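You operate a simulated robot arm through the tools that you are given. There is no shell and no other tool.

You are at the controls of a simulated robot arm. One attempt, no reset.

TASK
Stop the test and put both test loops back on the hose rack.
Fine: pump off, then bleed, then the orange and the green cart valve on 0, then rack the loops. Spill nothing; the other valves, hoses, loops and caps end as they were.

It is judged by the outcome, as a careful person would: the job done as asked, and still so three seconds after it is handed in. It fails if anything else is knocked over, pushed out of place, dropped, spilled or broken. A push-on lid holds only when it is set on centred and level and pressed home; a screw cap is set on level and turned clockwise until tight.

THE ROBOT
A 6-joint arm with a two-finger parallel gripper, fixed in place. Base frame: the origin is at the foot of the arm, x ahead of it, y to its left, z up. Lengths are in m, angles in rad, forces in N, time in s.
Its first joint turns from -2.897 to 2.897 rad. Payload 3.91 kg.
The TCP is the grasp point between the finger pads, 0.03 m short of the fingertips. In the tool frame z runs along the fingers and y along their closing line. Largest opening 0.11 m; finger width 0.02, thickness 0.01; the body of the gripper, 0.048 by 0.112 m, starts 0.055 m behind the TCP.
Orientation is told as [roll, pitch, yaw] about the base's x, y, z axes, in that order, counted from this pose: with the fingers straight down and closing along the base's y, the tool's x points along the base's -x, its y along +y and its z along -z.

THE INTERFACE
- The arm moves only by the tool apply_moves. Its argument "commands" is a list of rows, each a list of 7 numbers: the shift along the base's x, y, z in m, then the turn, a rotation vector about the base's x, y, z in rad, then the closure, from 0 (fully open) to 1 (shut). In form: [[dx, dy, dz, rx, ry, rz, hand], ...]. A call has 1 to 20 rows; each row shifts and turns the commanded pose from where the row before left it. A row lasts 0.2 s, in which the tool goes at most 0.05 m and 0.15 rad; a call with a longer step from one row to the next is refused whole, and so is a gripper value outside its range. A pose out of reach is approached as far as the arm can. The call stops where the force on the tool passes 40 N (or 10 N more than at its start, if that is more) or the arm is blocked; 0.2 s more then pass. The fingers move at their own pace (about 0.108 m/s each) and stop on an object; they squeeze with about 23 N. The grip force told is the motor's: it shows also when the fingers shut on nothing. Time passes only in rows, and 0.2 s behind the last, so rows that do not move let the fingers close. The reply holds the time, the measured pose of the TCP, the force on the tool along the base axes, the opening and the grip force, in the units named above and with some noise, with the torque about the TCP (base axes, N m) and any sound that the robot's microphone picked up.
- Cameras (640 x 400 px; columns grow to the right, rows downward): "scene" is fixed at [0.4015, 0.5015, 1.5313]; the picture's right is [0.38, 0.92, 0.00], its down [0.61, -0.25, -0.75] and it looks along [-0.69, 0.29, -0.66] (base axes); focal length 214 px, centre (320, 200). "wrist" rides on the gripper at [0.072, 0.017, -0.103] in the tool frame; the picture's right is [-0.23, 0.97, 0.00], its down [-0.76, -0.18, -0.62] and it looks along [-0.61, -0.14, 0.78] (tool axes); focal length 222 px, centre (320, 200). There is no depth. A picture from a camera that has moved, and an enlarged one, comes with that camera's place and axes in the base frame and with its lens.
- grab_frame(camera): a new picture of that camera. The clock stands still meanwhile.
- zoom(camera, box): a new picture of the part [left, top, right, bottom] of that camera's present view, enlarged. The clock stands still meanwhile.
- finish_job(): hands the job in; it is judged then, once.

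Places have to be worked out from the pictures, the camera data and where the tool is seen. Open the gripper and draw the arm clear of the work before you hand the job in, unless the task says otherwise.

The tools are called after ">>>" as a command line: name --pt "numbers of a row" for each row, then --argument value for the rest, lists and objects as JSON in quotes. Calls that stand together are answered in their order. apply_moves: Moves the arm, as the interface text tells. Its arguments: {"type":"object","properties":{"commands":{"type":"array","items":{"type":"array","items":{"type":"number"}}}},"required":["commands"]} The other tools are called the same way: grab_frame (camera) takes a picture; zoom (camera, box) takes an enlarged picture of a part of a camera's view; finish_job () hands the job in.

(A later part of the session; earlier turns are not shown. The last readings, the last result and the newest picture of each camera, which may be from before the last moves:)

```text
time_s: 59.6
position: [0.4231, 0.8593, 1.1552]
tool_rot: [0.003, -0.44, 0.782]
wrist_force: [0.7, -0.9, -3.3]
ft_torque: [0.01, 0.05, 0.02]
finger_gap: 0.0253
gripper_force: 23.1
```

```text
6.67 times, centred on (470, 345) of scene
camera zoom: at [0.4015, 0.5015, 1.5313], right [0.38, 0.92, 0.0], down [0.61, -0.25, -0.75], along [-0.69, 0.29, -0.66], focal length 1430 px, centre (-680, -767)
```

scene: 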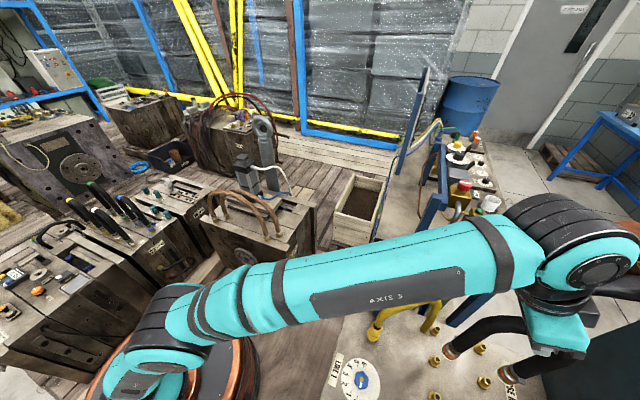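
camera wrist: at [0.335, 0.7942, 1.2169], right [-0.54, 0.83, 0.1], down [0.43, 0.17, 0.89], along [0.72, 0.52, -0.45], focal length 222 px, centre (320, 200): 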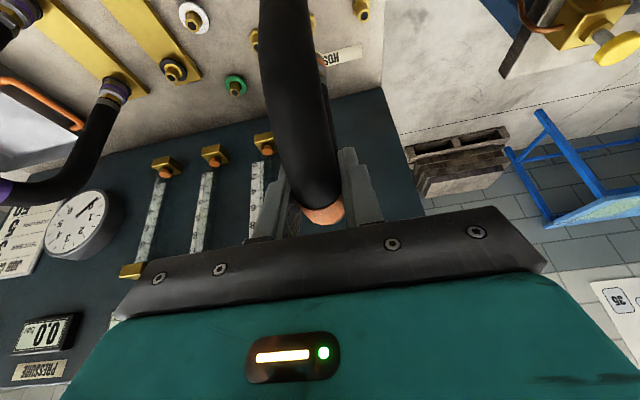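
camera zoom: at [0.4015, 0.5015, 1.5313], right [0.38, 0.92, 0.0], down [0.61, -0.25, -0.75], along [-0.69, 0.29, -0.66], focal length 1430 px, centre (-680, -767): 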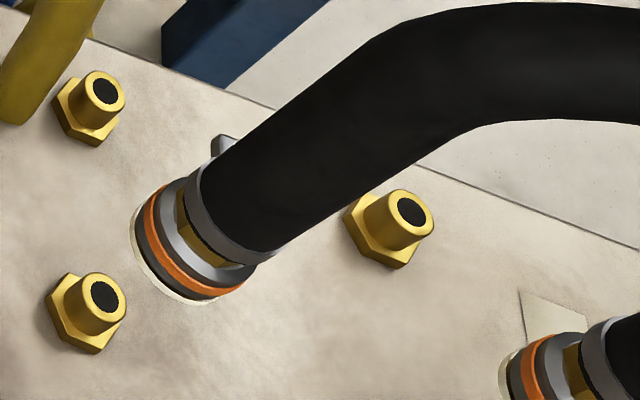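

Both loop ends appear close to right above the v≈0.307 nipples, with about 8 cm of height remaining. I lower 5 cm and re-measure closer to the nipples.

>>> apply_moves --pt "0 0 -0.015 0 0 0 1" --pt "0 0 -0.015 0 0 0 1" --pt "0 0 -0.015 0 0 0 1" --pt "0 0 0 0 0 0 1"

>>> zoom --camera "scene" --box '[430, 315, 510, 375]'

>>> zoom --camera "scene" --box '[450, 330, 530, 390]'

>>> zoom --camera "wrist" --box '[240, 0, 420, 120]'

```text
time_s: 60.6
position: [0.4244, 0.8604, 1.1087]
tool_rot: [0.005, -0.441, 0.785]
wrist_force: [0.8, -0.5, -3.4]
ft_torque: [0.0, -0.01, -0.02]
finger_gap: 0.0252
gripper_force: 23.0
```

```text
6.67 times, centred on (470, 345) of scene
camera zoom: at [0.4015, 0.5015, 1.5313], right [0.38, 0.92, 0.0], down [0.61, -0.25, -0.75], along [-0.69, 0.29, -0.66], focal length 1430 px, centre (-680, -767)
```

zoom: 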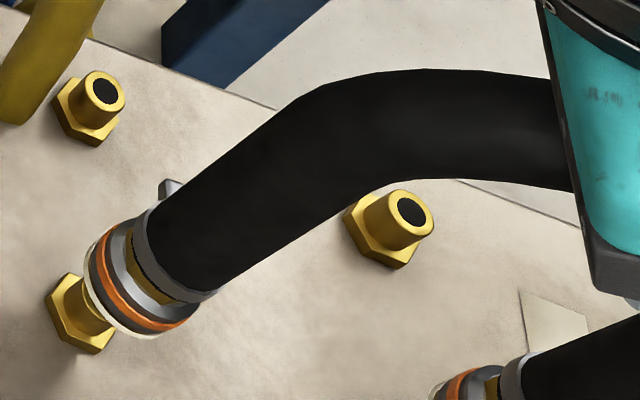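

```text
6.67 times, centred on (490, 360) of scene
camera zoom: at [0.4015, 0.5015, 1.5313], right [0.38, 0.92, 0.0], down [0.61, -0.25, -0.75], along [-0.69, 0.29, -0.66], focal length 1430 px, centre (-813, -867)
```

zoom: 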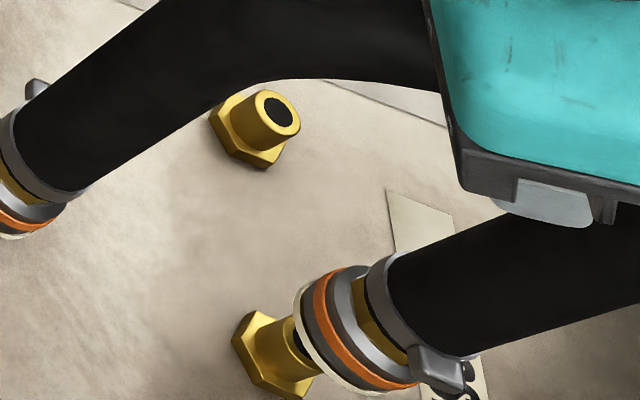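

```text
3.33 times, centred on (330, 60) of wrist
camera zoom: at [0.3354, 0.7948, 1.1704], right [-0.54, 0.83, 0.1], down [0.43, 0.17, 0.89], along [0.72, 0.52, -0.45], focal length 740 px, centre (287, 667)
```

zoom: 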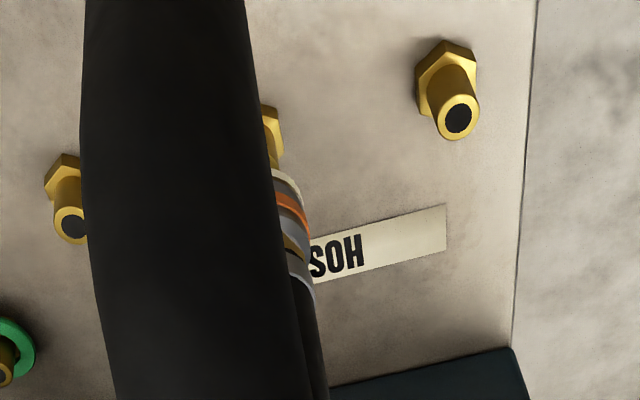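

Collar is now just above the nipples. I zoom in tighter on each end to gauge the remaining misalignment.

>>> zoom --camera "scene" --box '[432, 342, 464, 370]'

>>> zoom --camera "scene" --box '[476, 366, 508, 394]'

```text
14.29 times, centred on (448, 356) of scene
camera zoom: at [0.4015, 0.5015, 1.5313], right [0.38, 0.92, 0.0], down [0.61, -0.25, -0.75], along [-0.69, 0.29, -0.66], focal length 3064 px, centre (-1509, -2029)
```

zoom: 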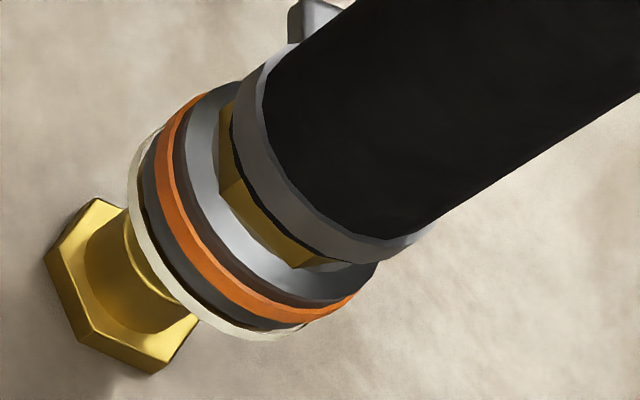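

```text
14.29 times, centred on (492, 380) of scene
camera zoom: at [0.4015, 0.5015, 1.5313], right [0.38, 0.92, 0.0], down [0.61, -0.25, -0.75], along [-0.69, 0.29, -0.66], focal length 3064 px, centre (-2137, -2371)
```

zoom: 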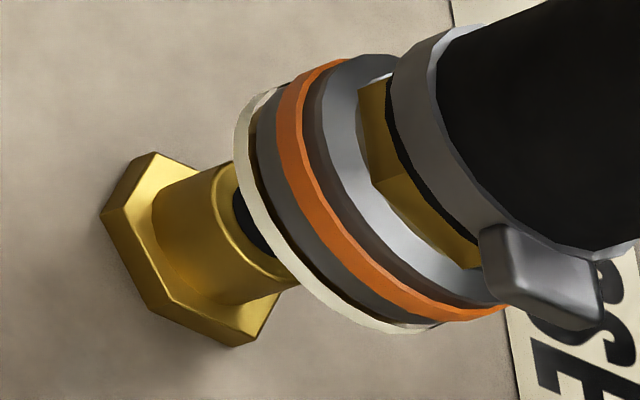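

Measuring collar and nipple axes in both close-ups: the loop is about 3 mm short in v (and ~0.5–1 mm short in u). I shift by that and re-check.

>>> apply_moves --pt "-0.0016 0.0023 0 0 0 0 1" --pt "0 0 0 0 0 0 1"

>>> zoom --camera "scene" --box '[432, 342, 464, 370]'

>>> zoom --camera "scene" --box '[476, 366, 508, 394]'

```text
time_s: 61.2
position: [0.4233, 0.8627, 1.1087]
tool_rot: [0.004, -0.441, 0.784]
wrist_force: [-1.0, 0.5, -2.7]
ft_torque: [-0.05, 0.04, -0.01]
finger_gap: 0.0253
gripper_force: 23.2
```

```text
14.29 times, centred on (448, 356) of scene
camera zoom: at [0.4015, 0.5015, 1.5313], right [0.38, 0.92, 0.0], down [0.61, -0.25, -0.75], along [-0.69, 0.29, -0.66], focal length 3064 px, centre (-1509, -2029)
```

zoom: 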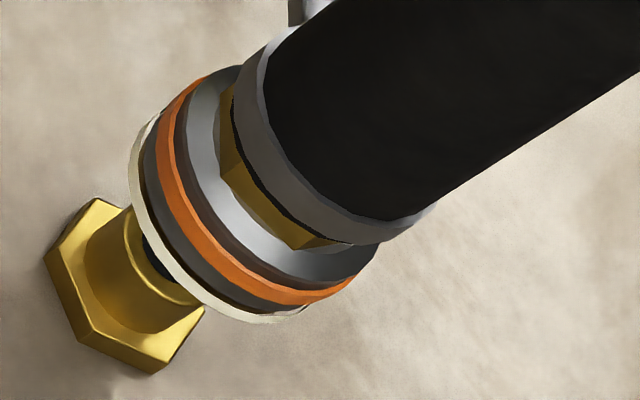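

```text
14.29 times, centred on (492, 380) of scene
camera zoom: at [0.4015, 0.5015, 1.5313], right [0.38, 0.92, 0.0], down [0.61, -0.25, -0.75], along [-0.69, 0.29, -0.66], focal length 3064 px, centre (-2137, -2371)
```

zoom: 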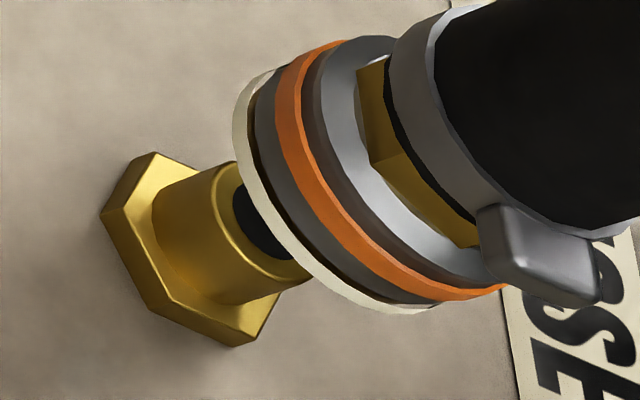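

Now both collars are coaxial with their nipples to within about 0.5 mm. Before lowering, I check clearance of the hand and wrist from the yellow arch.

>>> zoom --camera "scene" --box '[340, 230, 640, 400]'

>>> grab_frame --camera "wrist"

```text
2.13 times, centred on (490, 315) of scene
camera zoom: at [0.4015, 0.5015, 1.5313], right [0.38, 0.92, 0.0], down [0.61, -0.25, -0.75], along [-0.69, 0.29, -0.66], focal length 458 px, centre (-43, -45)
```

zoom: 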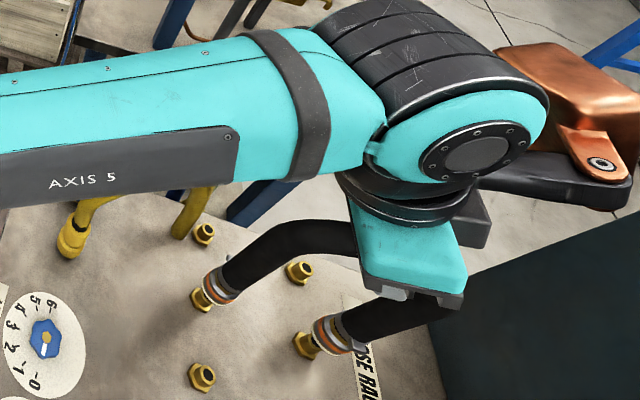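

```text
taken
camera wrist: at [0.3337, 0.7966, 1.1706], right [-0.54, 0.83, 0.1], down [0.43, 0.17, 0.89], along [0.72, 0.52, -0.45], focal length 222 px, centre (320, 200)
```

wrist: 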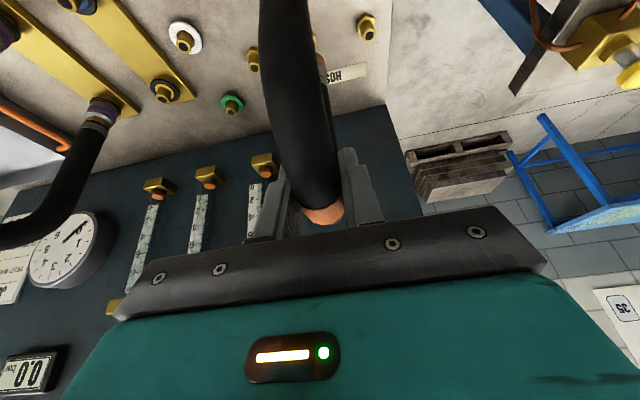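

The forearm clears the yellow arch by several centimetres. I lower onto the nipples in small steps.

>>> apply_moves --pt "0 0 -0.01 0 0 0 1" --pt "0 0 -0.01 0 0 0 1" --pt "0 0 -0.008 0 0 0 1" --pt "0 0 0 0 0 0 1"

>>> zoom --camera "scene" --box '[432, 342, 464, 370]'

>>> zoom --camera "scene" --box '[476, 366, 508, 394]'

```text
time_s: 62.2
position: [0.4223, 0.8624, 1.0805]
tool_rot: [0.005, -0.441, 0.782]
wrist_force: [0.2, -0.3, -3.1]
ft_torque: [-0.12, 0.03, -0.03]
finger_gap: 0.0252
gripper_force: 22.9
```

```text
14.29 times, centred on (448, 356) of scene
camera zoom: at [0.4015, 0.5015, 1.5313], right [0.38, 0.92, 0.0], down [0.61, -0.25, -0.75], along [-0.69, 0.29, -0.66], focal length 3064 px, centre (-1509, -2029)
```

zoom: 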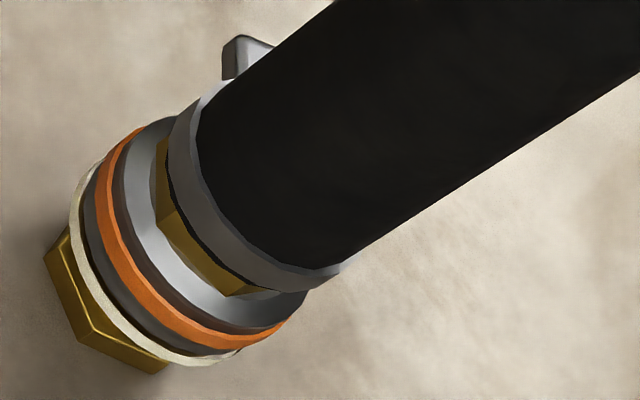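

```text
14.29 times, centred on (492, 380) of scene
camera zoom: at [0.4015, 0.5015, 1.5313], right [0.38, 0.92, 0.0], down [0.61, -0.25, -0.75], along [-0.69, 0.29, -0.66], focal length 3064 px, centre (-2137, -2371)
```

zoom: 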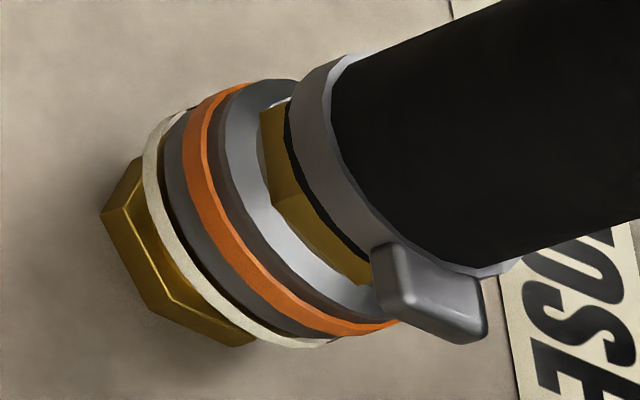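

Still no contact; the collar is now right over the hex base. I go on in 3 mm steps.

>>> apply_moves --pt "0 0 -0.003 0 0 0 1" --pt "0 0 -0.003 0 0 0 1" --pt "0 0 -0.003 0 0 0 1"

>>> zoom --camera "scene" --box '[432, 342, 464, 370]'

>>> zoom --camera "scene" --box '[476, 366, 508, 394]'

```text
time_s: 63.0
position: [0.4218, 0.8616, 1.0716]
tool_rot: [0.003, -0.44, 0.782]
wrist_force: [-0.1, 0.2, -2.7]
ft_torque: [0.02, 0.07, -0.01]
finger_gap: 0.0252
gripper_force: 23.0
```

```text
14.29 times, centred on (448, 356) of scene
camera zoom: at [0.4015, 0.5015, 1.5313], right [0.38, 0.92, 0.0], down [0.61, -0.25, -0.75], along [-0.69, 0.29, -0.66], focal length 3064 px, centre (-1509, -2029)
```

zoom: 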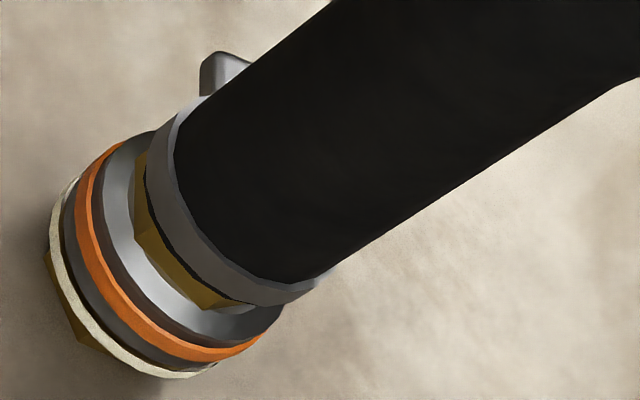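

```text
14.29 times, centred on (492, 380) of scene
camera zoom: at [0.4015, 0.5015, 1.5313], right [0.38, 0.92, 0.0], down [0.61, -0.25, -0.75], along [-0.69, 0.29, -0.66], focal length 3064 px, centre (-2137, -2371)
```

zoom: 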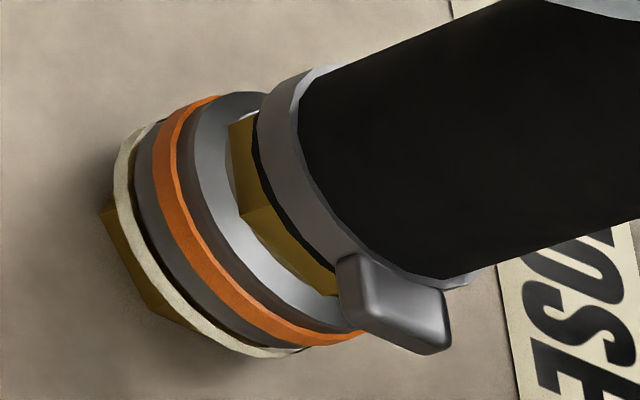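

The collars are sliding down over the nipples freely. I continue until they seat.

>>> apply_moves --pt "0 0 -0.003 0 0 0 1" --pt "0 0 -0.003 0 0 0 1"

>>> zoom --camera "scene" --box '[432, 342, 464, 370]'

```text
time_s: 63.6
position: [0.423, 0.8604, 1.0692]
tool_rot: [0.006, -0.445, 0.784]
wrist_force: [5.5, 1.4, 24.2]
ft_torque: [-0.1, 0.08, -0.01]
finger_gap: 0.0254
gripper_force: 23.2
```

```text
14.29 times, centred on (448, 356) of scene
camera zoom: at [0.4015, 0.5015, 1.5313], right [0.38, 0.92, 0.0], down [0.61, -0.25, -0.75], along [-0.69, 0.29, -0.66], focal length 3064 px, centre (-1509, -2029)
```

zoom: 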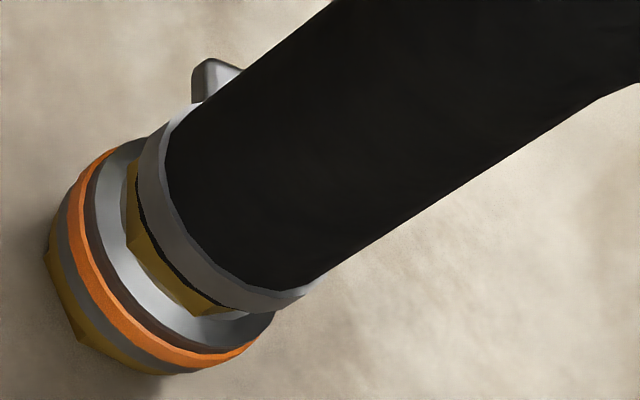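

Contact: 24 N upward. I check both ends closely.

>>> zoom --camera "scene" --box '[472, 362, 512, 397]'

>>> zoom --camera "scene" --box '[425, 335, 465, 370]'

>>> grab_frame --camera "wrist"

```text
11.43 times, centred on (492, 380) of scene
camera zoom: at [0.4015, 0.5015, 1.5313], right [0.38, 0.92, 0.0], down [0.61, -0.25, -0.75], along [-0.69, 0.29, -0.66], focal length 2451 px, centre (-1646, -1851)
```

zoom: 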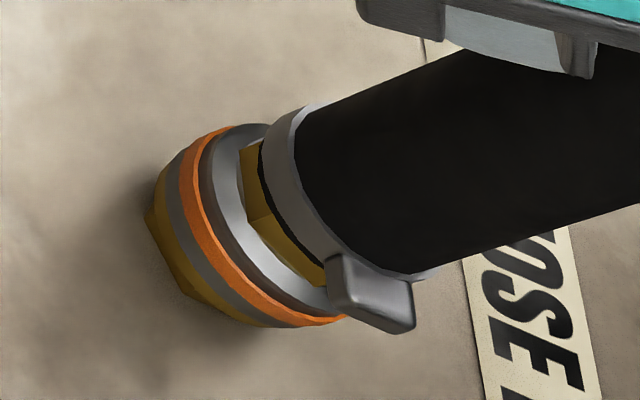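

```text
11.43 times, centred on (445, 352) of scene
camera zoom: at [0.4015, 0.5015, 1.5313], right [0.38, 0.92, 0.0], down [0.61, -0.25, -0.75], along [-0.69, 0.29, -0.66], focal length 2451 px, centre (-1109, -1543)
```

zoom: 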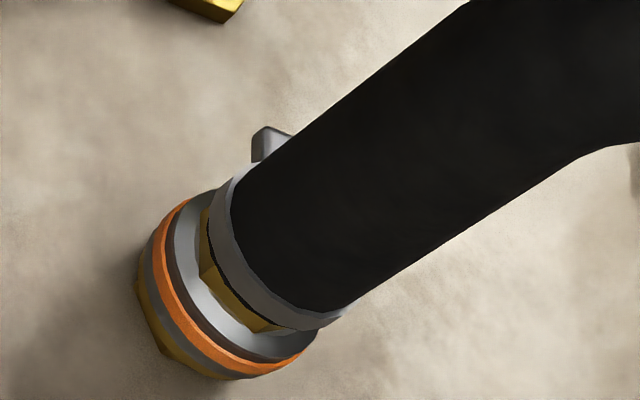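

```text
taken
camera wrist: at [0.3338, 0.7945, 1.1307], right [-0.54, 0.83, 0.1], down [0.43, 0.17, 0.89], along [0.72, 0.53, -0.45], focal length 222 px, centre (320, 200)
```

wrist: 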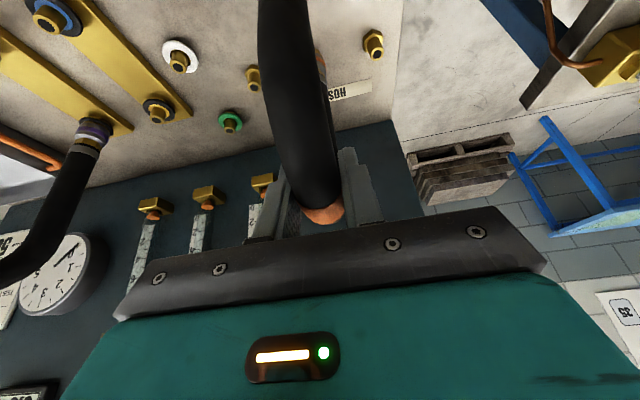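

I zoom on the now-empty TEST 2 ports to see what their seats look like.

>>> zoom --camera "wrist" --box '[0, 0, 270, 150]'

>>> zoom --camera "wrist" --box '[130, 70, 200, 130]'

>>> zoom --camera "wrist" --box '[270, 0, 400, 120]'

```text
2.37 times, centred on (135, 75) of wrist
camera zoom: at [0.3338, 0.7945, 1.1307], right [-0.54, 0.83, 0.1], down [0.43, 0.17, 0.89], along [0.72, 0.53, -0.45], focal length 526 px, centre (758, 496)
```

zoom: 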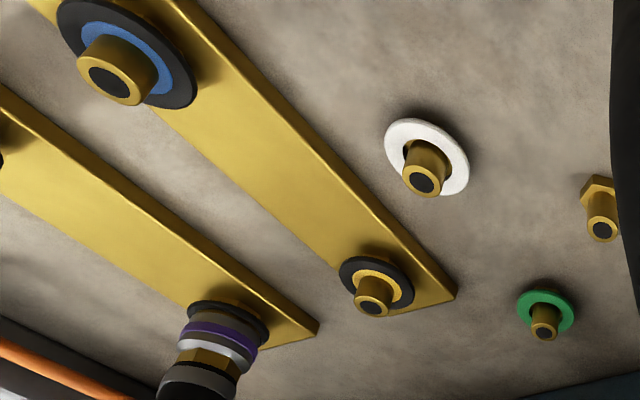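

```text
6.67 times, centred on (165, 100) of wrist
camera zoom: at [0.3338, 0.7945, 1.1307], right [-0.54, 0.83, 0.1], down [0.43, 0.17, 0.89], along [0.72, 0.53, -0.45], focal length 1481 px, centre (1353, 867)
```

zoom: 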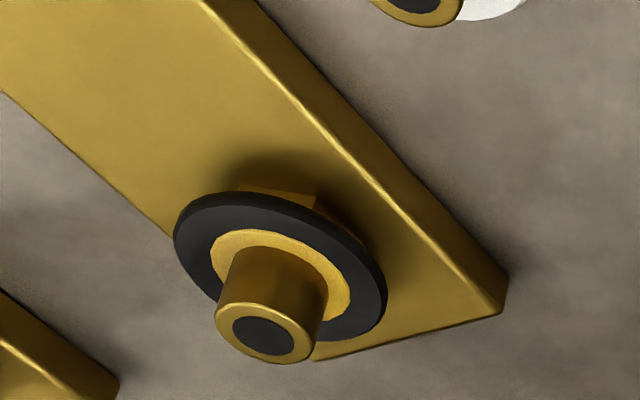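

```text
3.33 times, centred on (335, 60) of wrist
camera zoom: at [0.3338, 0.7945, 1.1307], right [-0.54, 0.83, 0.1], down [0.43, 0.17, 0.89], along [0.72, 0.53, -0.45], focal length 740 px, centre (270, 667)
```

zoom: 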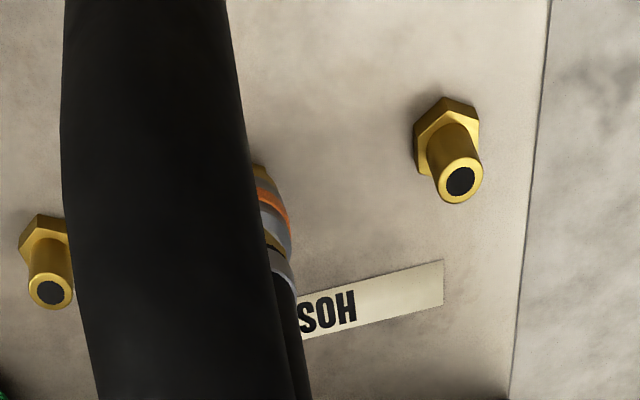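

The seats look normal (seal ring now hidden against the hex on both ends). I press slightly more to be sure it is home.

>>> apply_moves --pt "0 0 -0.001 0 0 0 1" --pt "0 0 0 0 0 0 1"

```text
time_s: 64.2
position: [0.4225, 0.8601, 1.0664]
tool_rot: [0.007, -0.442, 0.782]
wrist_force: [5.3, -0.5, 37.0]
ft_torque: [-0.03, -0.04, 0.07]
finger_gap: 0.0252
gripper_force: 22.9
```

Firmly home at 37 N. I relieve the preload, open the fingers modestly and back out along the tool axis.

>>> apply_moves --pt "0 0 0.003 0 0 0 1" --pt "0 0 0 0 0 0 0.5" --pt "0 0 0 0 0 0 0.5" --pt "-0.0045 -0.0045 0.0136 0 0 0 0.5" --pt "-0.009 -0.009 0.0272 0 0 0 0.5" --pt "-0.0121 -0.0121 0.0362 0 0 0 0.5" --pt "-0.0121 -0.0121 0.0362 0 0 0 0.5"

>>> grab_frame --camera "wrist"

>>> zoom --camera "scene" --box '[380, 240, 560, 400]'

```text
time_s: 65.8
position: [0.3844, 0.8249, 1.1794]
tool_rot: [0.002, -0.439, 0.787]
wrist_force: [0.3, 0.3, 0.0]
ft_torque: [0.0, 0.0, -0.04]
finger_gap: 0.0548
gripper_force: 0.0
```

```text
taken
camera wrist: at [0.2965, 0.7586, 1.2418], right [-0.54, 0.83, 0.1], down [0.43, 0.17, 0.89], along [0.72, 0.52, -0.45], focal length 222 px, centre (320, 200)
```

wrist: 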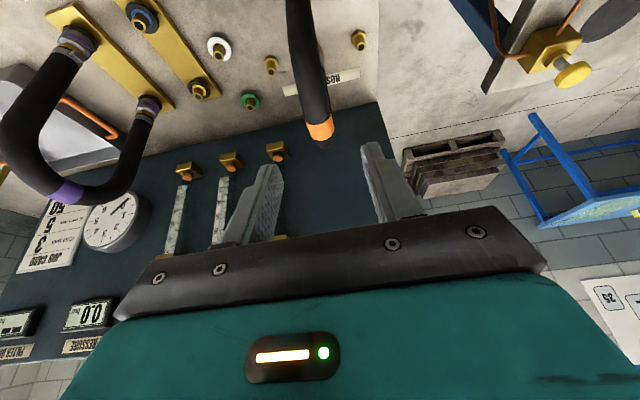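

```text
2.50 times, centred on (470, 320) of scene
camera zoom: at [0.4015, 0.5015, 1.5313], right [0.38, 0.92, 0.0], down [0.61, -0.25, -0.75], along [-0.69, 0.29, -0.66], focal length 536 px, centre (-55, -100)
```

zoom: 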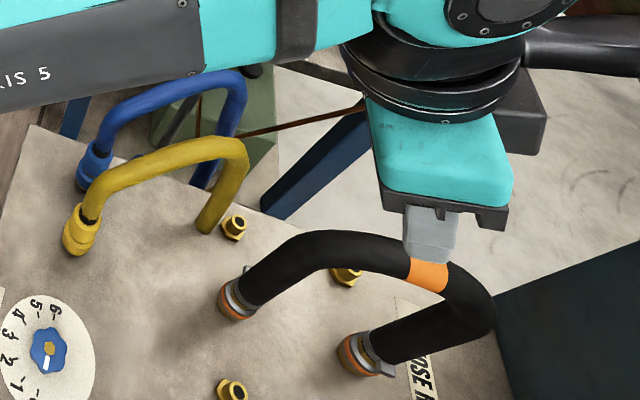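

The orange loop stands upright on both nipples of the v≈0.307 column. Now I go to the TEST 3 (purple) loop's stand-off position (u≈0.853, v≈0.0, z≈1.2).

>>> apply_moves --pt "0.0312 -0.0317 0.01 0 0 0 0.45" --pt "0.0312 -0.0317 0.01 0 0 0 0.45" --pt "0.0312 -0.0317 0 0 0 0 0.45" --pt "0.0312 -0.0317 0 0 0 0 0.45" --pt "0.0312 -0.0317 0 0 0 0 0.45" --pt "0.0312 -0.0317 0 0 0 0 0.45" --pt "0.0312 -0.0317 0 0 0 0 0.45"

>>> grab_frame --camera "wrist"

>>> zoom --camera "wrist" --box '[200, 60, 440, 220]'

>>> zoom --camera "scene" --box '[340, 230, 640, 400]'

```text
time_s: 67.4
position: [0.6025, 0.6019, 1.2002]
tool_rot: [0.003, -0.439, 0.786]
wrist_force: [-0.6, 0.4, 0.4]
ft_torque: [-0.05, -0.03, -0.03]
finger_gap: 0.0608
gripper_force: 0.0
```

```text
taken
camera wrist: at [0.5144, 0.5363, 1.2623], right [-0.54, 0.83, 0.1], down [0.43, 0.17, 0.89], along [0.72, 0.53, -0.45], focal length 222 px, centre (320, 200)
```

wrist: 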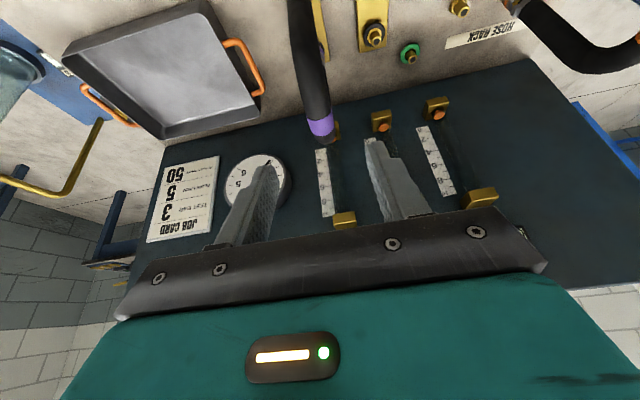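

```text
2.50 times, centred on (320, 140) of wrist
camera zoom: at [0.5144, 0.5363, 1.2623], right [-0.54, 0.83, 0.1], down [0.43, 0.17, 0.89], along [0.72, 0.53, -0.45], focal length 555 px, centre (320, 350)
```

zoom: 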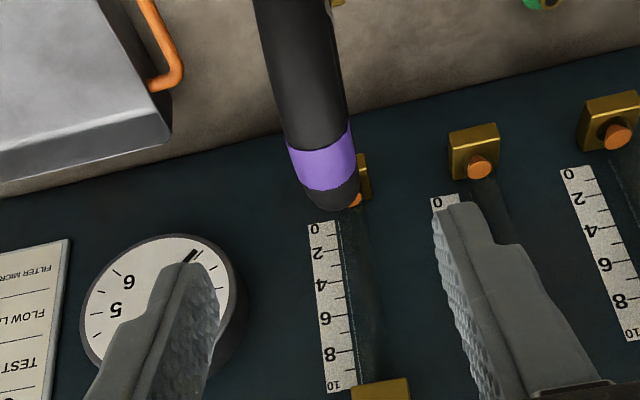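

```text
2.13 times, centred on (490, 315) of scene
camera zoom: at [0.4015, 0.5015, 1.5313], right [0.38, 0.92, 0.0], down [0.61, -0.25, -0.75], along [-0.69, 0.29, -0.66], focal length 458 px, centre (-43, -45)
```

zoom: 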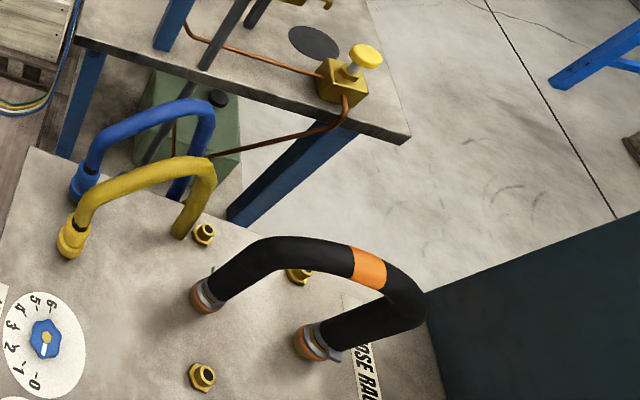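

The scene view confirms the orange loop in place. TEST 3's band computes to v≈0.000, in line with the tool; I advance 8 cm along the tool axis.

>>> apply_moves --pt "0.0121 0.0121 -0.0362 0 0 0 0.45" --pt "0.0121 0.0121 -0.0362 0 0 0 0.45"

>>> zoom --camera "wrist" --box '[200, 60, 440, 220]'

```text
time_s: 68.0
position: [0.6279, 0.626, 1.1285]
tool_rot: [0.003, -0.44, 0.783]
wrist_force: [0.0, -0.7, 1.0]
ft_torque: [0.04, 0.0, -0.04]
finger_gap: 0.0606
gripper_force: 0.1
```

```text
2.50 times, centred on (320, 140) of wrist
camera zoom: at [0.5389, 0.5598, 1.1904], right [-0.54, 0.83, 0.1], down [0.43, 0.17, 0.89], along [0.72, 0.53, -0.45], focal length 555 px, centre (320, 350)
```

zoom: 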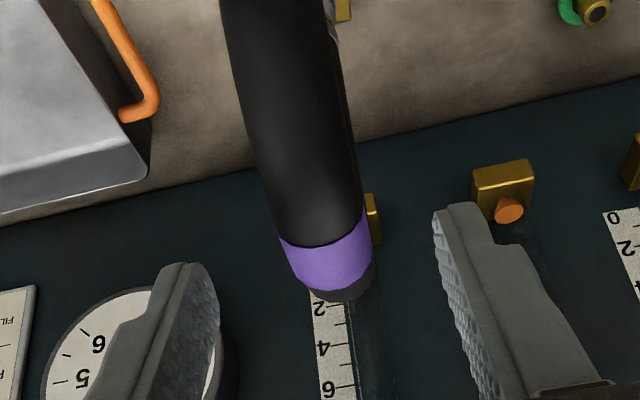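

Same picture as with the first loop; I correct ~1.6 mm in v and go in the rest of the way, then close.

>>> apply_moves --pt "0.007 0.0081 -0.023 0 0 0 0.45" --pt "0.007 0.0081 -0.023 0 0 0 0.45" --pt "0 0 0 0 0 0 0.6" --pt "0 0 0 0 0 0 0.8" --pt "0 0 0 0 0 0 1" --pt "0 0 0 0 0 0 1"

>>> zoom --camera "wrist" --box '[200, 60, 440, 220]'

```text
time_s: 69.4
position: [0.6421, 0.6427, 1.0829]
tool_rot: [0.004, -0.44, 0.784]
wrist_force: [7.2, -5.4, 1.7]
ft_torque: [0.08, -0.16, -0.05]
finger_gap: 0.0253
gripper_force: 22.9
```

```text
2.50 times, centred on (320, 140) of wrist
camera zoom: at [0.5538, 0.5766, 1.1445], right [-0.54, 0.83, 0.1], down [0.43, 0.17, 0.89], along [0.72, 0.52, -0.45], focal length 555 px, centre (320, 350)
```

zoom: 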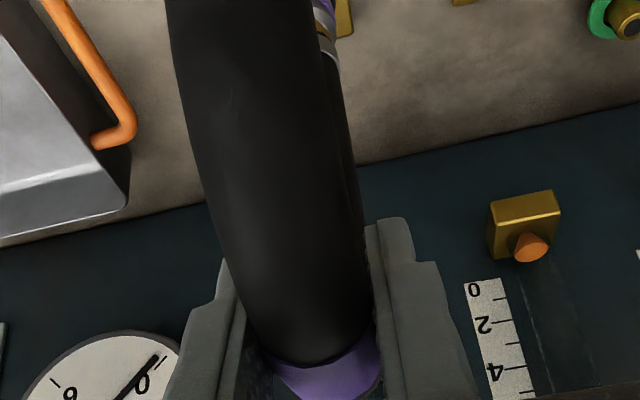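

Gripped (25 mm). I trim half a millimetre for the small side force and pull straight up slowly.

>>> apply_moves --pt "0.0005 -0.0005 0 0 0 0 1" --pt "0 0 0.004 0 0 0 1" --pt "0 0 0.004 0 0 0 1" --pt "0 0 0.004 0 0 0 1"

```text
time_s: 70.4
position: [0.6414, 0.6422, 1.0947]
tool_rot: [0.003, -0.44, 0.786]
wrist_force: [-0.1, -0.4, -2.7]
ft_torque: [-0.01, 0.04, 0.0]
finger_gap: 0.0255
gripper_force: 22.8
```

It slides up freely. I continue lifting to clear the port.

>>> apply_moves --pt "0 0 0.01 0 0 0 1" --pt "0 0 0.01 0 0 0 1" --pt "0 0 0.01 0 0 0 1" --pt "0 0 0.01 0 0 0 1" --pt "0 0 0.01 0 0 0 1" --pt "0 0 0.01 0 0 0 1"

>>> grab_frame --camera "wrist"

```text
time_s: 71.8
position: [0.6423, 0.6418, 1.1543]
tool_rot: [0.003, -0.439, 0.784]
wrist_force: [-0.6, 0.1, -3.2]
ft_torque: [0.02, -0.01, 0.0]
finger_gap: 0.0252
gripper_force: 23.1
```

```text
taken
camera wrist: at [0.5535, 0.5762, 1.2165], right [-0.54, 0.83, 0.1], down [0.43, 0.17, 0.89], along [0.72, 0.52, -0.45], focal length 222 px, centre (320, 200)
```

wrist: 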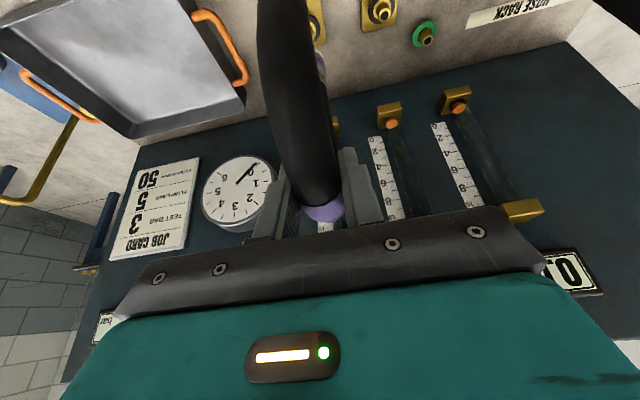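

Clear of the port. I carry it sideways +v by 0.2368 m to the v≈0.233 column.

>>> apply_moves --pt "-0.0209 0.0209 0 0 0 0 1" --pt "-0.0209 0.0209 0 0 0 0 1" --pt "-0.0209 0.0209 0 0 0 0 1" --pt "-0.0209 0.0209 0 0 0 0 1" --pt "-0.0209 0.0209 0 0 0 0 1" --pt "-0.0209 0.0209 0 0 0 0 1" --pt "-0.0209 0.0209 0 0 0 0 1" --pt "-0.0209 0.0209 0 0 0 0 1" --pt "0 0 0 0 0 0 1"

>>> grab_frame --camera "wrist"

>>> zoom --camera "scene" --box '[400, 280, 540, 400]'

>>> grab_frame --camera "scene"

```text
time_s: 73.8
position: [0.4741, 0.8096, 1.1546]
tool_rot: [0.005, -0.439, 0.785]
wrist_force: [-0.8, -1.3, -2.4]
ft_torque: [-0.01, 0.0, -0.01]
finger_gap: 0.0255
gripper_force: 23.0
```

```text
taken
camera wrist: at [0.3852, 0.7441, 1.2164], right [-0.54, 0.83, 0.1], down [0.43, 0.17, 0.89], along [0.72, 0.52, -0.45], focal length 222 px, centre (320, 200)
```

wrist: 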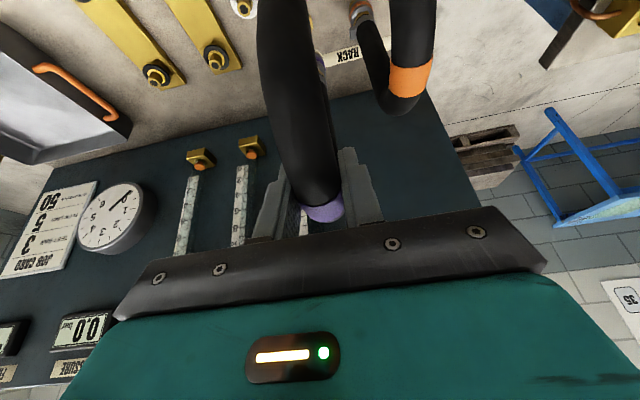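

```text
3.33 times, centred on (470, 340) of scene
camera zoom: at [0.4015, 0.5015, 1.5313], right [0.38, 0.92, 0.0], down [0.61, -0.25, -0.75], along [-0.69, 0.29, -0.66], focal length 715 px, centre (-180, -267)
```

zoom: 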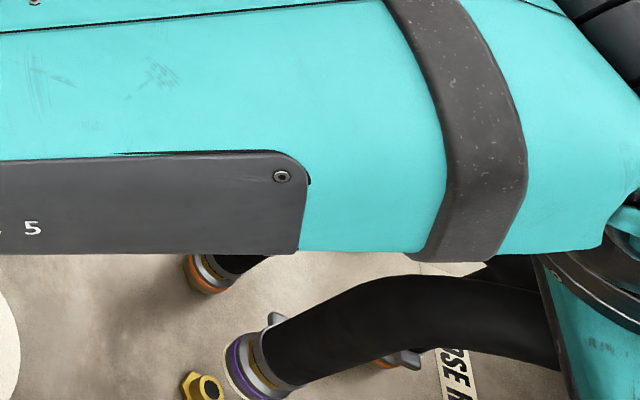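

```text
taken
```

scene: 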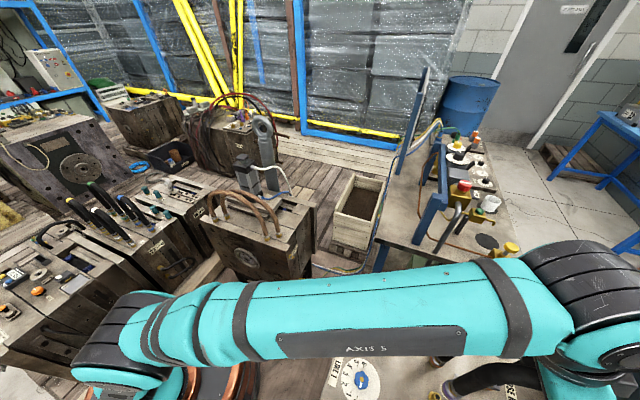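

The forearm blocks part of the scene view, but the near collar and its nipple (v≈0.233 row near) are visible. I zoom there to compare axes.

>>> zoom --camera "scene" --box '[432, 372, 464, 400]'

>>> zoom --camera "wrist" --box '[220, 0, 460, 130]'

```text
14.29 times, centred on (448, 386) of scene
camera zoom: at [0.4015, 0.5015, 1.5313], right [0.38, 0.92, 0.0], down [0.61, -0.25, -0.75], along [-0.69, 0.29, -0.66], focal length 3064 px, centre (-1509, -2457)
```

zoom: 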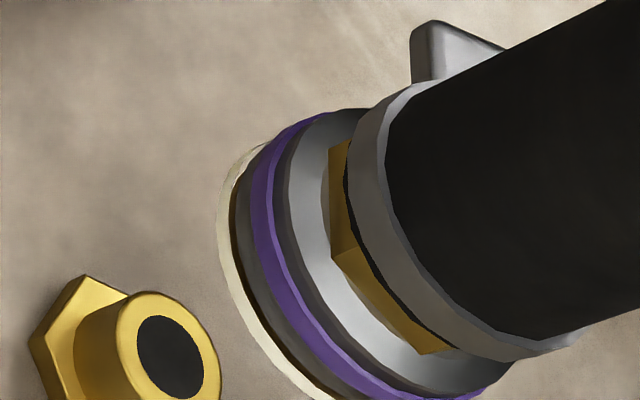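

```text
2.67 times, centred on (340, 65) of wrist
camera zoom: at [0.3852, 0.7441, 1.2164], right [-0.54, 0.83, 0.1], down [0.43, 0.17, 0.89], along [0.72, 0.52, -0.45], focal length 592 px, centre (267, 560)
```

zoom: 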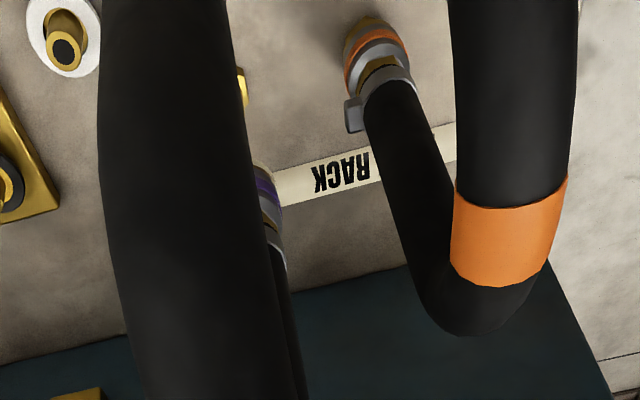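

The loop axis is about 1 mm too far in +v relative to the nipple. I correct that and lower 4.5 cm, then re-check.

>>> apply_moves --pt "0.0008 -0.0005 -0.015 0 0 0 1" --pt "0 0 -0.015 0 0 0 1" --pt "0 0 -0.015 0 0 0 1" --pt "0 0 0 0 0 0 1"

>>> zoom --camera "scene" --box '[432, 372, 464, 400]'

>>> zoom --camera "wrist" --box '[220, 0, 460, 130]'

```text
time_s: 74.8
position: [0.4746, 0.8101, 1.1085]
tool_rot: [0.002, -0.437, 0.785]
wrist_force: [-0.9, 0.4, -2.7]
ft_torque: [-0.02, -0.02, 0.0]
finger_gap: 0.0252
gripper_force: 22.7
```

```text
14.29 times, centred on (448, 386) of scene
camera zoom: at [0.4015, 0.5015, 1.5313], right [0.38, 0.92, 0.0], down [0.61, -0.25, -0.75], along [-0.69, 0.29, -0.66], focal length 3064 px, centre (-1509, -2457)
```

zoom: 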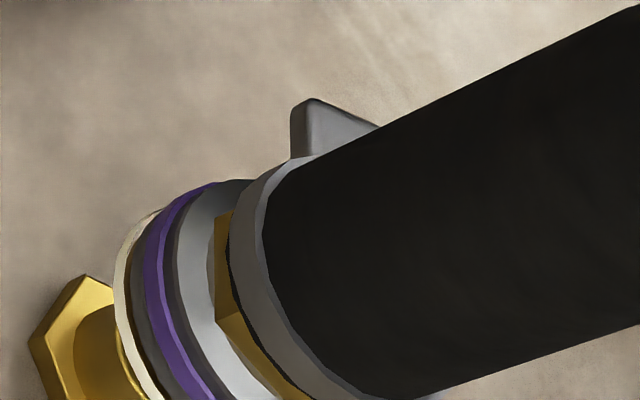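

```text
2.67 times, centred on (340, 65) of wrist
camera zoom: at [0.3867, 0.7437, 1.1714], right [-0.54, 0.83, 0.1], down [0.43, 0.17, 0.89], along [0.72, 0.52, -0.45], focal length 592 px, centre (267, 560)
```

zoom: 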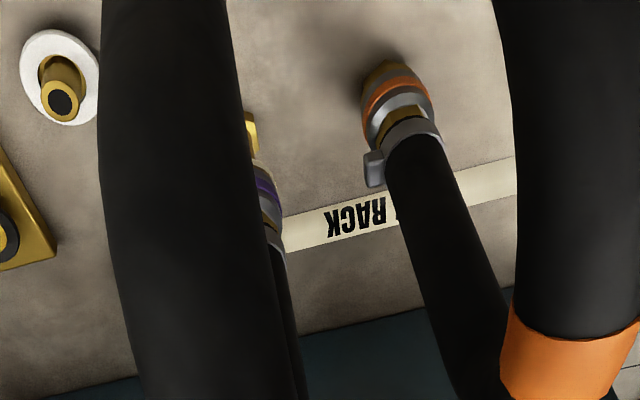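

Aligned within about 1 mm, like the first loop before its insertion. I lower onto the nipples.

>>> apply_moves --pt "0 0 -0.01 0 0 0 1" --pt "0 0 -0.01 0 0 0 1" --pt "0 0 -0.005 0 0 0 1" --pt "0 0 0 0 0 0 1"

>>> zoom --camera "scene" --box '[432, 372, 464, 400]'

>>> zoom --camera "wrist" --box '[220, 0, 460, 130]'

```text
time_s: 75.8
position: [0.4751, 0.8092, 1.083]
tool_rot: [0.002, -0.44, 0.784]
wrist_force: [0.2, 0.0, -2.6]
ft_torque: [0.01, 0.03, -0.02]
finger_gap: 0.0255
gripper_force: 22.7
```

```text
14.29 times, centred on (448, 386) of scene
camera zoom: at [0.4015, 0.5015, 1.5313], right [0.38, 0.92, 0.0], down [0.61, -0.25, -0.75], along [-0.69, 0.29, -0.66], focal length 3064 px, centre (-1509, -2457)
```

zoom: 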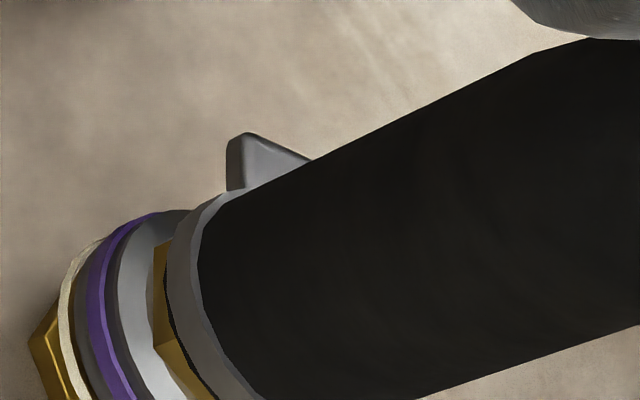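

```text
2.67 times, centred on (340, 65) of wrist
camera zoom: at [0.3868, 0.7435, 1.1461], right [-0.54, 0.83, 0.1], down [0.43, 0.17, 0.89], along [0.72, 0.52, -0.45], focal length 592 px, centre (267, 560)
```

zoom: 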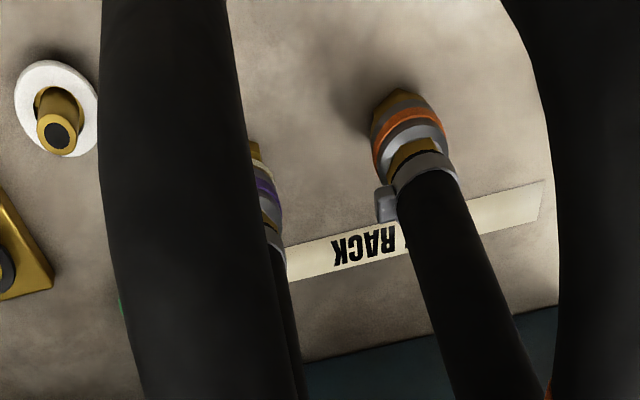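

No contact, tracking the same as the first loop. I continue in 3 mm steps to the seat.

>>> apply_moves --pt "0 0 -0.003 0 0 0 1" --pt "0 0 -0.003 0 0 0 1" --pt "0 0 -0.003 0 0 0 1"

>>> zoom --camera "scene" --box '[432, 372, 464, 400]'

>>> zoom --camera "wrist" --box '[300, 20, 360, 110]'

```text
time_s: 76.6
position: [0.475, 0.8108, 1.076]
tool_rot: [0.003, -0.44, 0.783]
wrist_force: [-0.1, 0.4, -2.2]
ft_torque: [0.0, 0.01, 0.01]
finger_gap: 0.0253
gripper_force: 22.8
```

```text
14.29 times, centred on (448, 386) of scene
camera zoom: at [0.4015, 0.5015, 1.5313], right [0.38, 0.92, 0.0], down [0.61, -0.25, -0.75], along [-0.69, 0.29, -0.66], focal length 3064 px, centre (-1509, -2457)
```

zoom: 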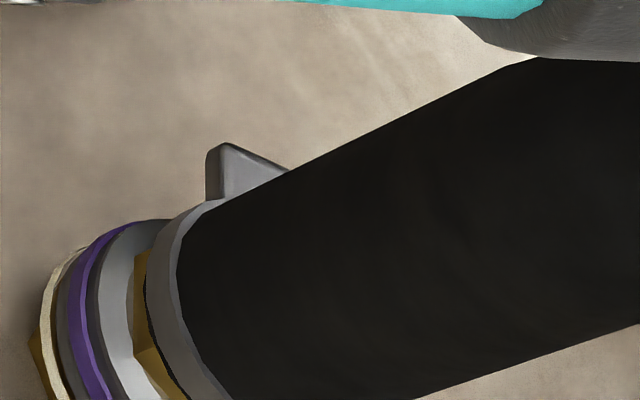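

```text
4.44 times, centred on (330, 65) of wrist
camera zoom: at [0.3868, 0.7434, 1.1374], right [-0.54, 0.83, 0.1], down [0.43, 0.17, 0.89], along [0.72, 0.52, -0.45], focal length 987 px, centre (276, 800)
```

zoom: 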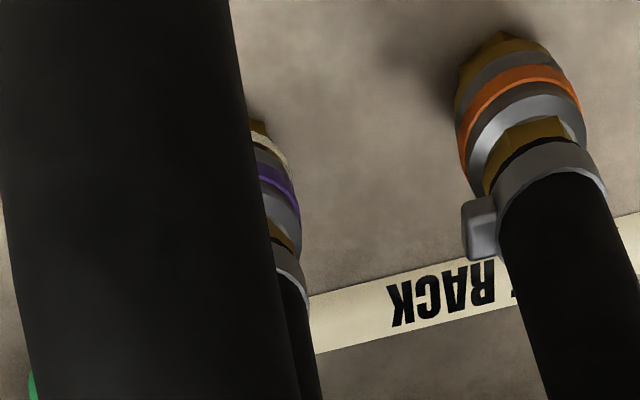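

Both collars are over the nipples. Pressing home in small steps.

>>> apply_moves --pt "0 0 -0.003 0 0 0 1" --pt "0 0 -0.003 0 0 0 1" --pt "0 0 -0.003 0 0 0 1"

>>> zoom --camera "wrist" --box '[300, 20, 360, 110]'

>>> zoom --camera "scene" --box '[432, 372, 464, 400]'

```text
time_s: 77.4
position: [0.4759, 0.8078, 1.0707]
tool_rot: [0.004, -0.444, 0.787]
wrist_force: [14.0, 10.9, 33.6]
ft_torque: [-0.02, -0.05, 0.01]
finger_gap: 0.0255
gripper_force: 23.8
```

```text
4.44 times, centred on (330, 65) of wrist
camera zoom: at [0.3873, 0.7419, 1.1318], right [-0.54, 0.83, 0.1], down [0.42, 0.17, 0.89], along [0.72, 0.53, -0.44], focal length 987 px, centre (276, 800)
```

zoom: 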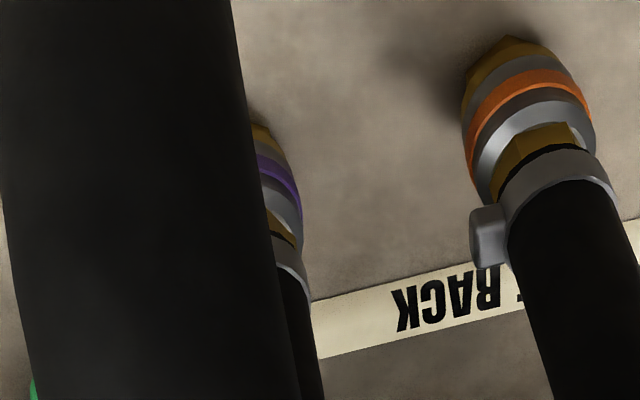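

```text
14.29 times, centred on (448, 386) of scene
camera zoom: at [0.4015, 0.5015, 1.5313], right [0.38, 0.92, 0.0], down [0.61, -0.25, -0.75], along [-0.69, 0.29, -0.66], focal length 3064 px, centre (-1509, -2457)
```

zoom: 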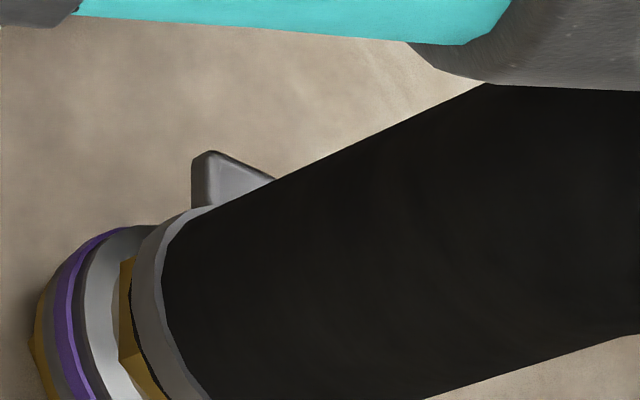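

Seated at 34 N, with the seal ring hidden at both ends just like the first loop. A small lateral force along +u remains; I relieve it and check the seat once more.

>>> apply_moves --pt "0.0005 0.0005 0 0 0 0 1" --pt "0 0 0 0 0 0 1"

```text
time_s: 78.0
position: [0.4761, 0.8092, 1.0683]
tool_rot: [0.005, -0.442, 0.783]
wrist_force: [7.7, -2.1, 36.6]
ft_torque: [-0.03, -0.04, 0.03]
finger_gap: 0.0255
gripper_force: 23.0
```

Home at 37 N with little side force. I relieve the preload, open modestly (clear of the orange loop), and back out along the tool axis.

>>> apply_moves --pt "0 0 0.003 0 0 0 1" --pt "0 0 0 0 0 0 0.55" --pt "0 0 0 0 0 0 0.55" --pt "0 0 0 0 0 0 0.55" --pt "-0.0045 -0.0045 0.0136 0 0 0 0.55" --pt "-0.009 -0.009 0.0272 0 0 0 0.55" --pt "-0.0121 -0.0121 0.0362 0 0 0 0.55" --pt "-0.0121 -0.0121 0.0362 0 0 0 0.55"

>>> grab_frame --camera "wrist"

>>> zoom --camera "wrist" --box '[220, 0, 460, 160]'

```text
time_s: 79.8
position: [0.4385, 0.7715, 1.1815]
tool_rot: [0.003, -0.439, 0.785]
wrist_force: [0.2, 0.4, -0.8]
ft_torque: [0.0, 0.02, -0.01]
finger_gap: 0.0494
gripper_force: 0.1
```

```text
taken
camera wrist: at [0.3501, 0.7064, 1.2436], right [-0.54, 0.83, 0.1], down [0.43, 0.17, 0.89], along [0.72, 0.52, -0.45], focal length 222 px, centre (320, 200)
```

wrist: 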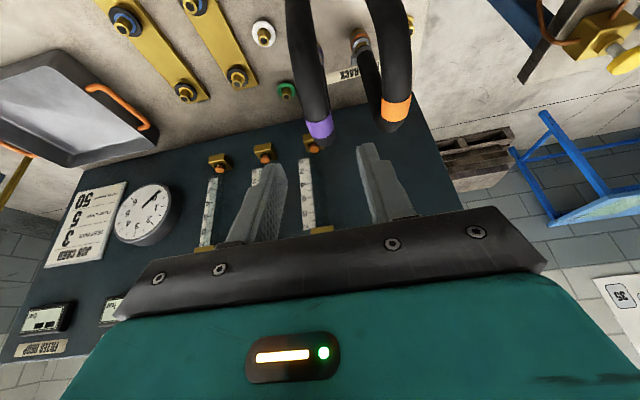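

```text
2.50 times, centred on (340, 80) of wrist
camera zoom: at [0.3501, 0.7064, 1.2436], right [-0.54, 0.83, 0.1], down [0.43, 0.17, 0.89], along [0.72, 0.52, -0.45], focal length 555 px, centre (270, 500)
```

zoom: 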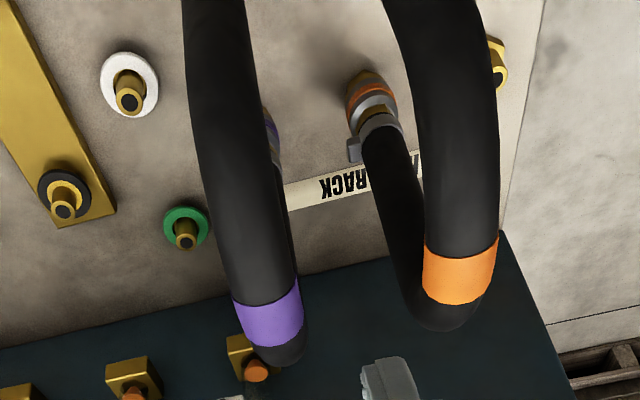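

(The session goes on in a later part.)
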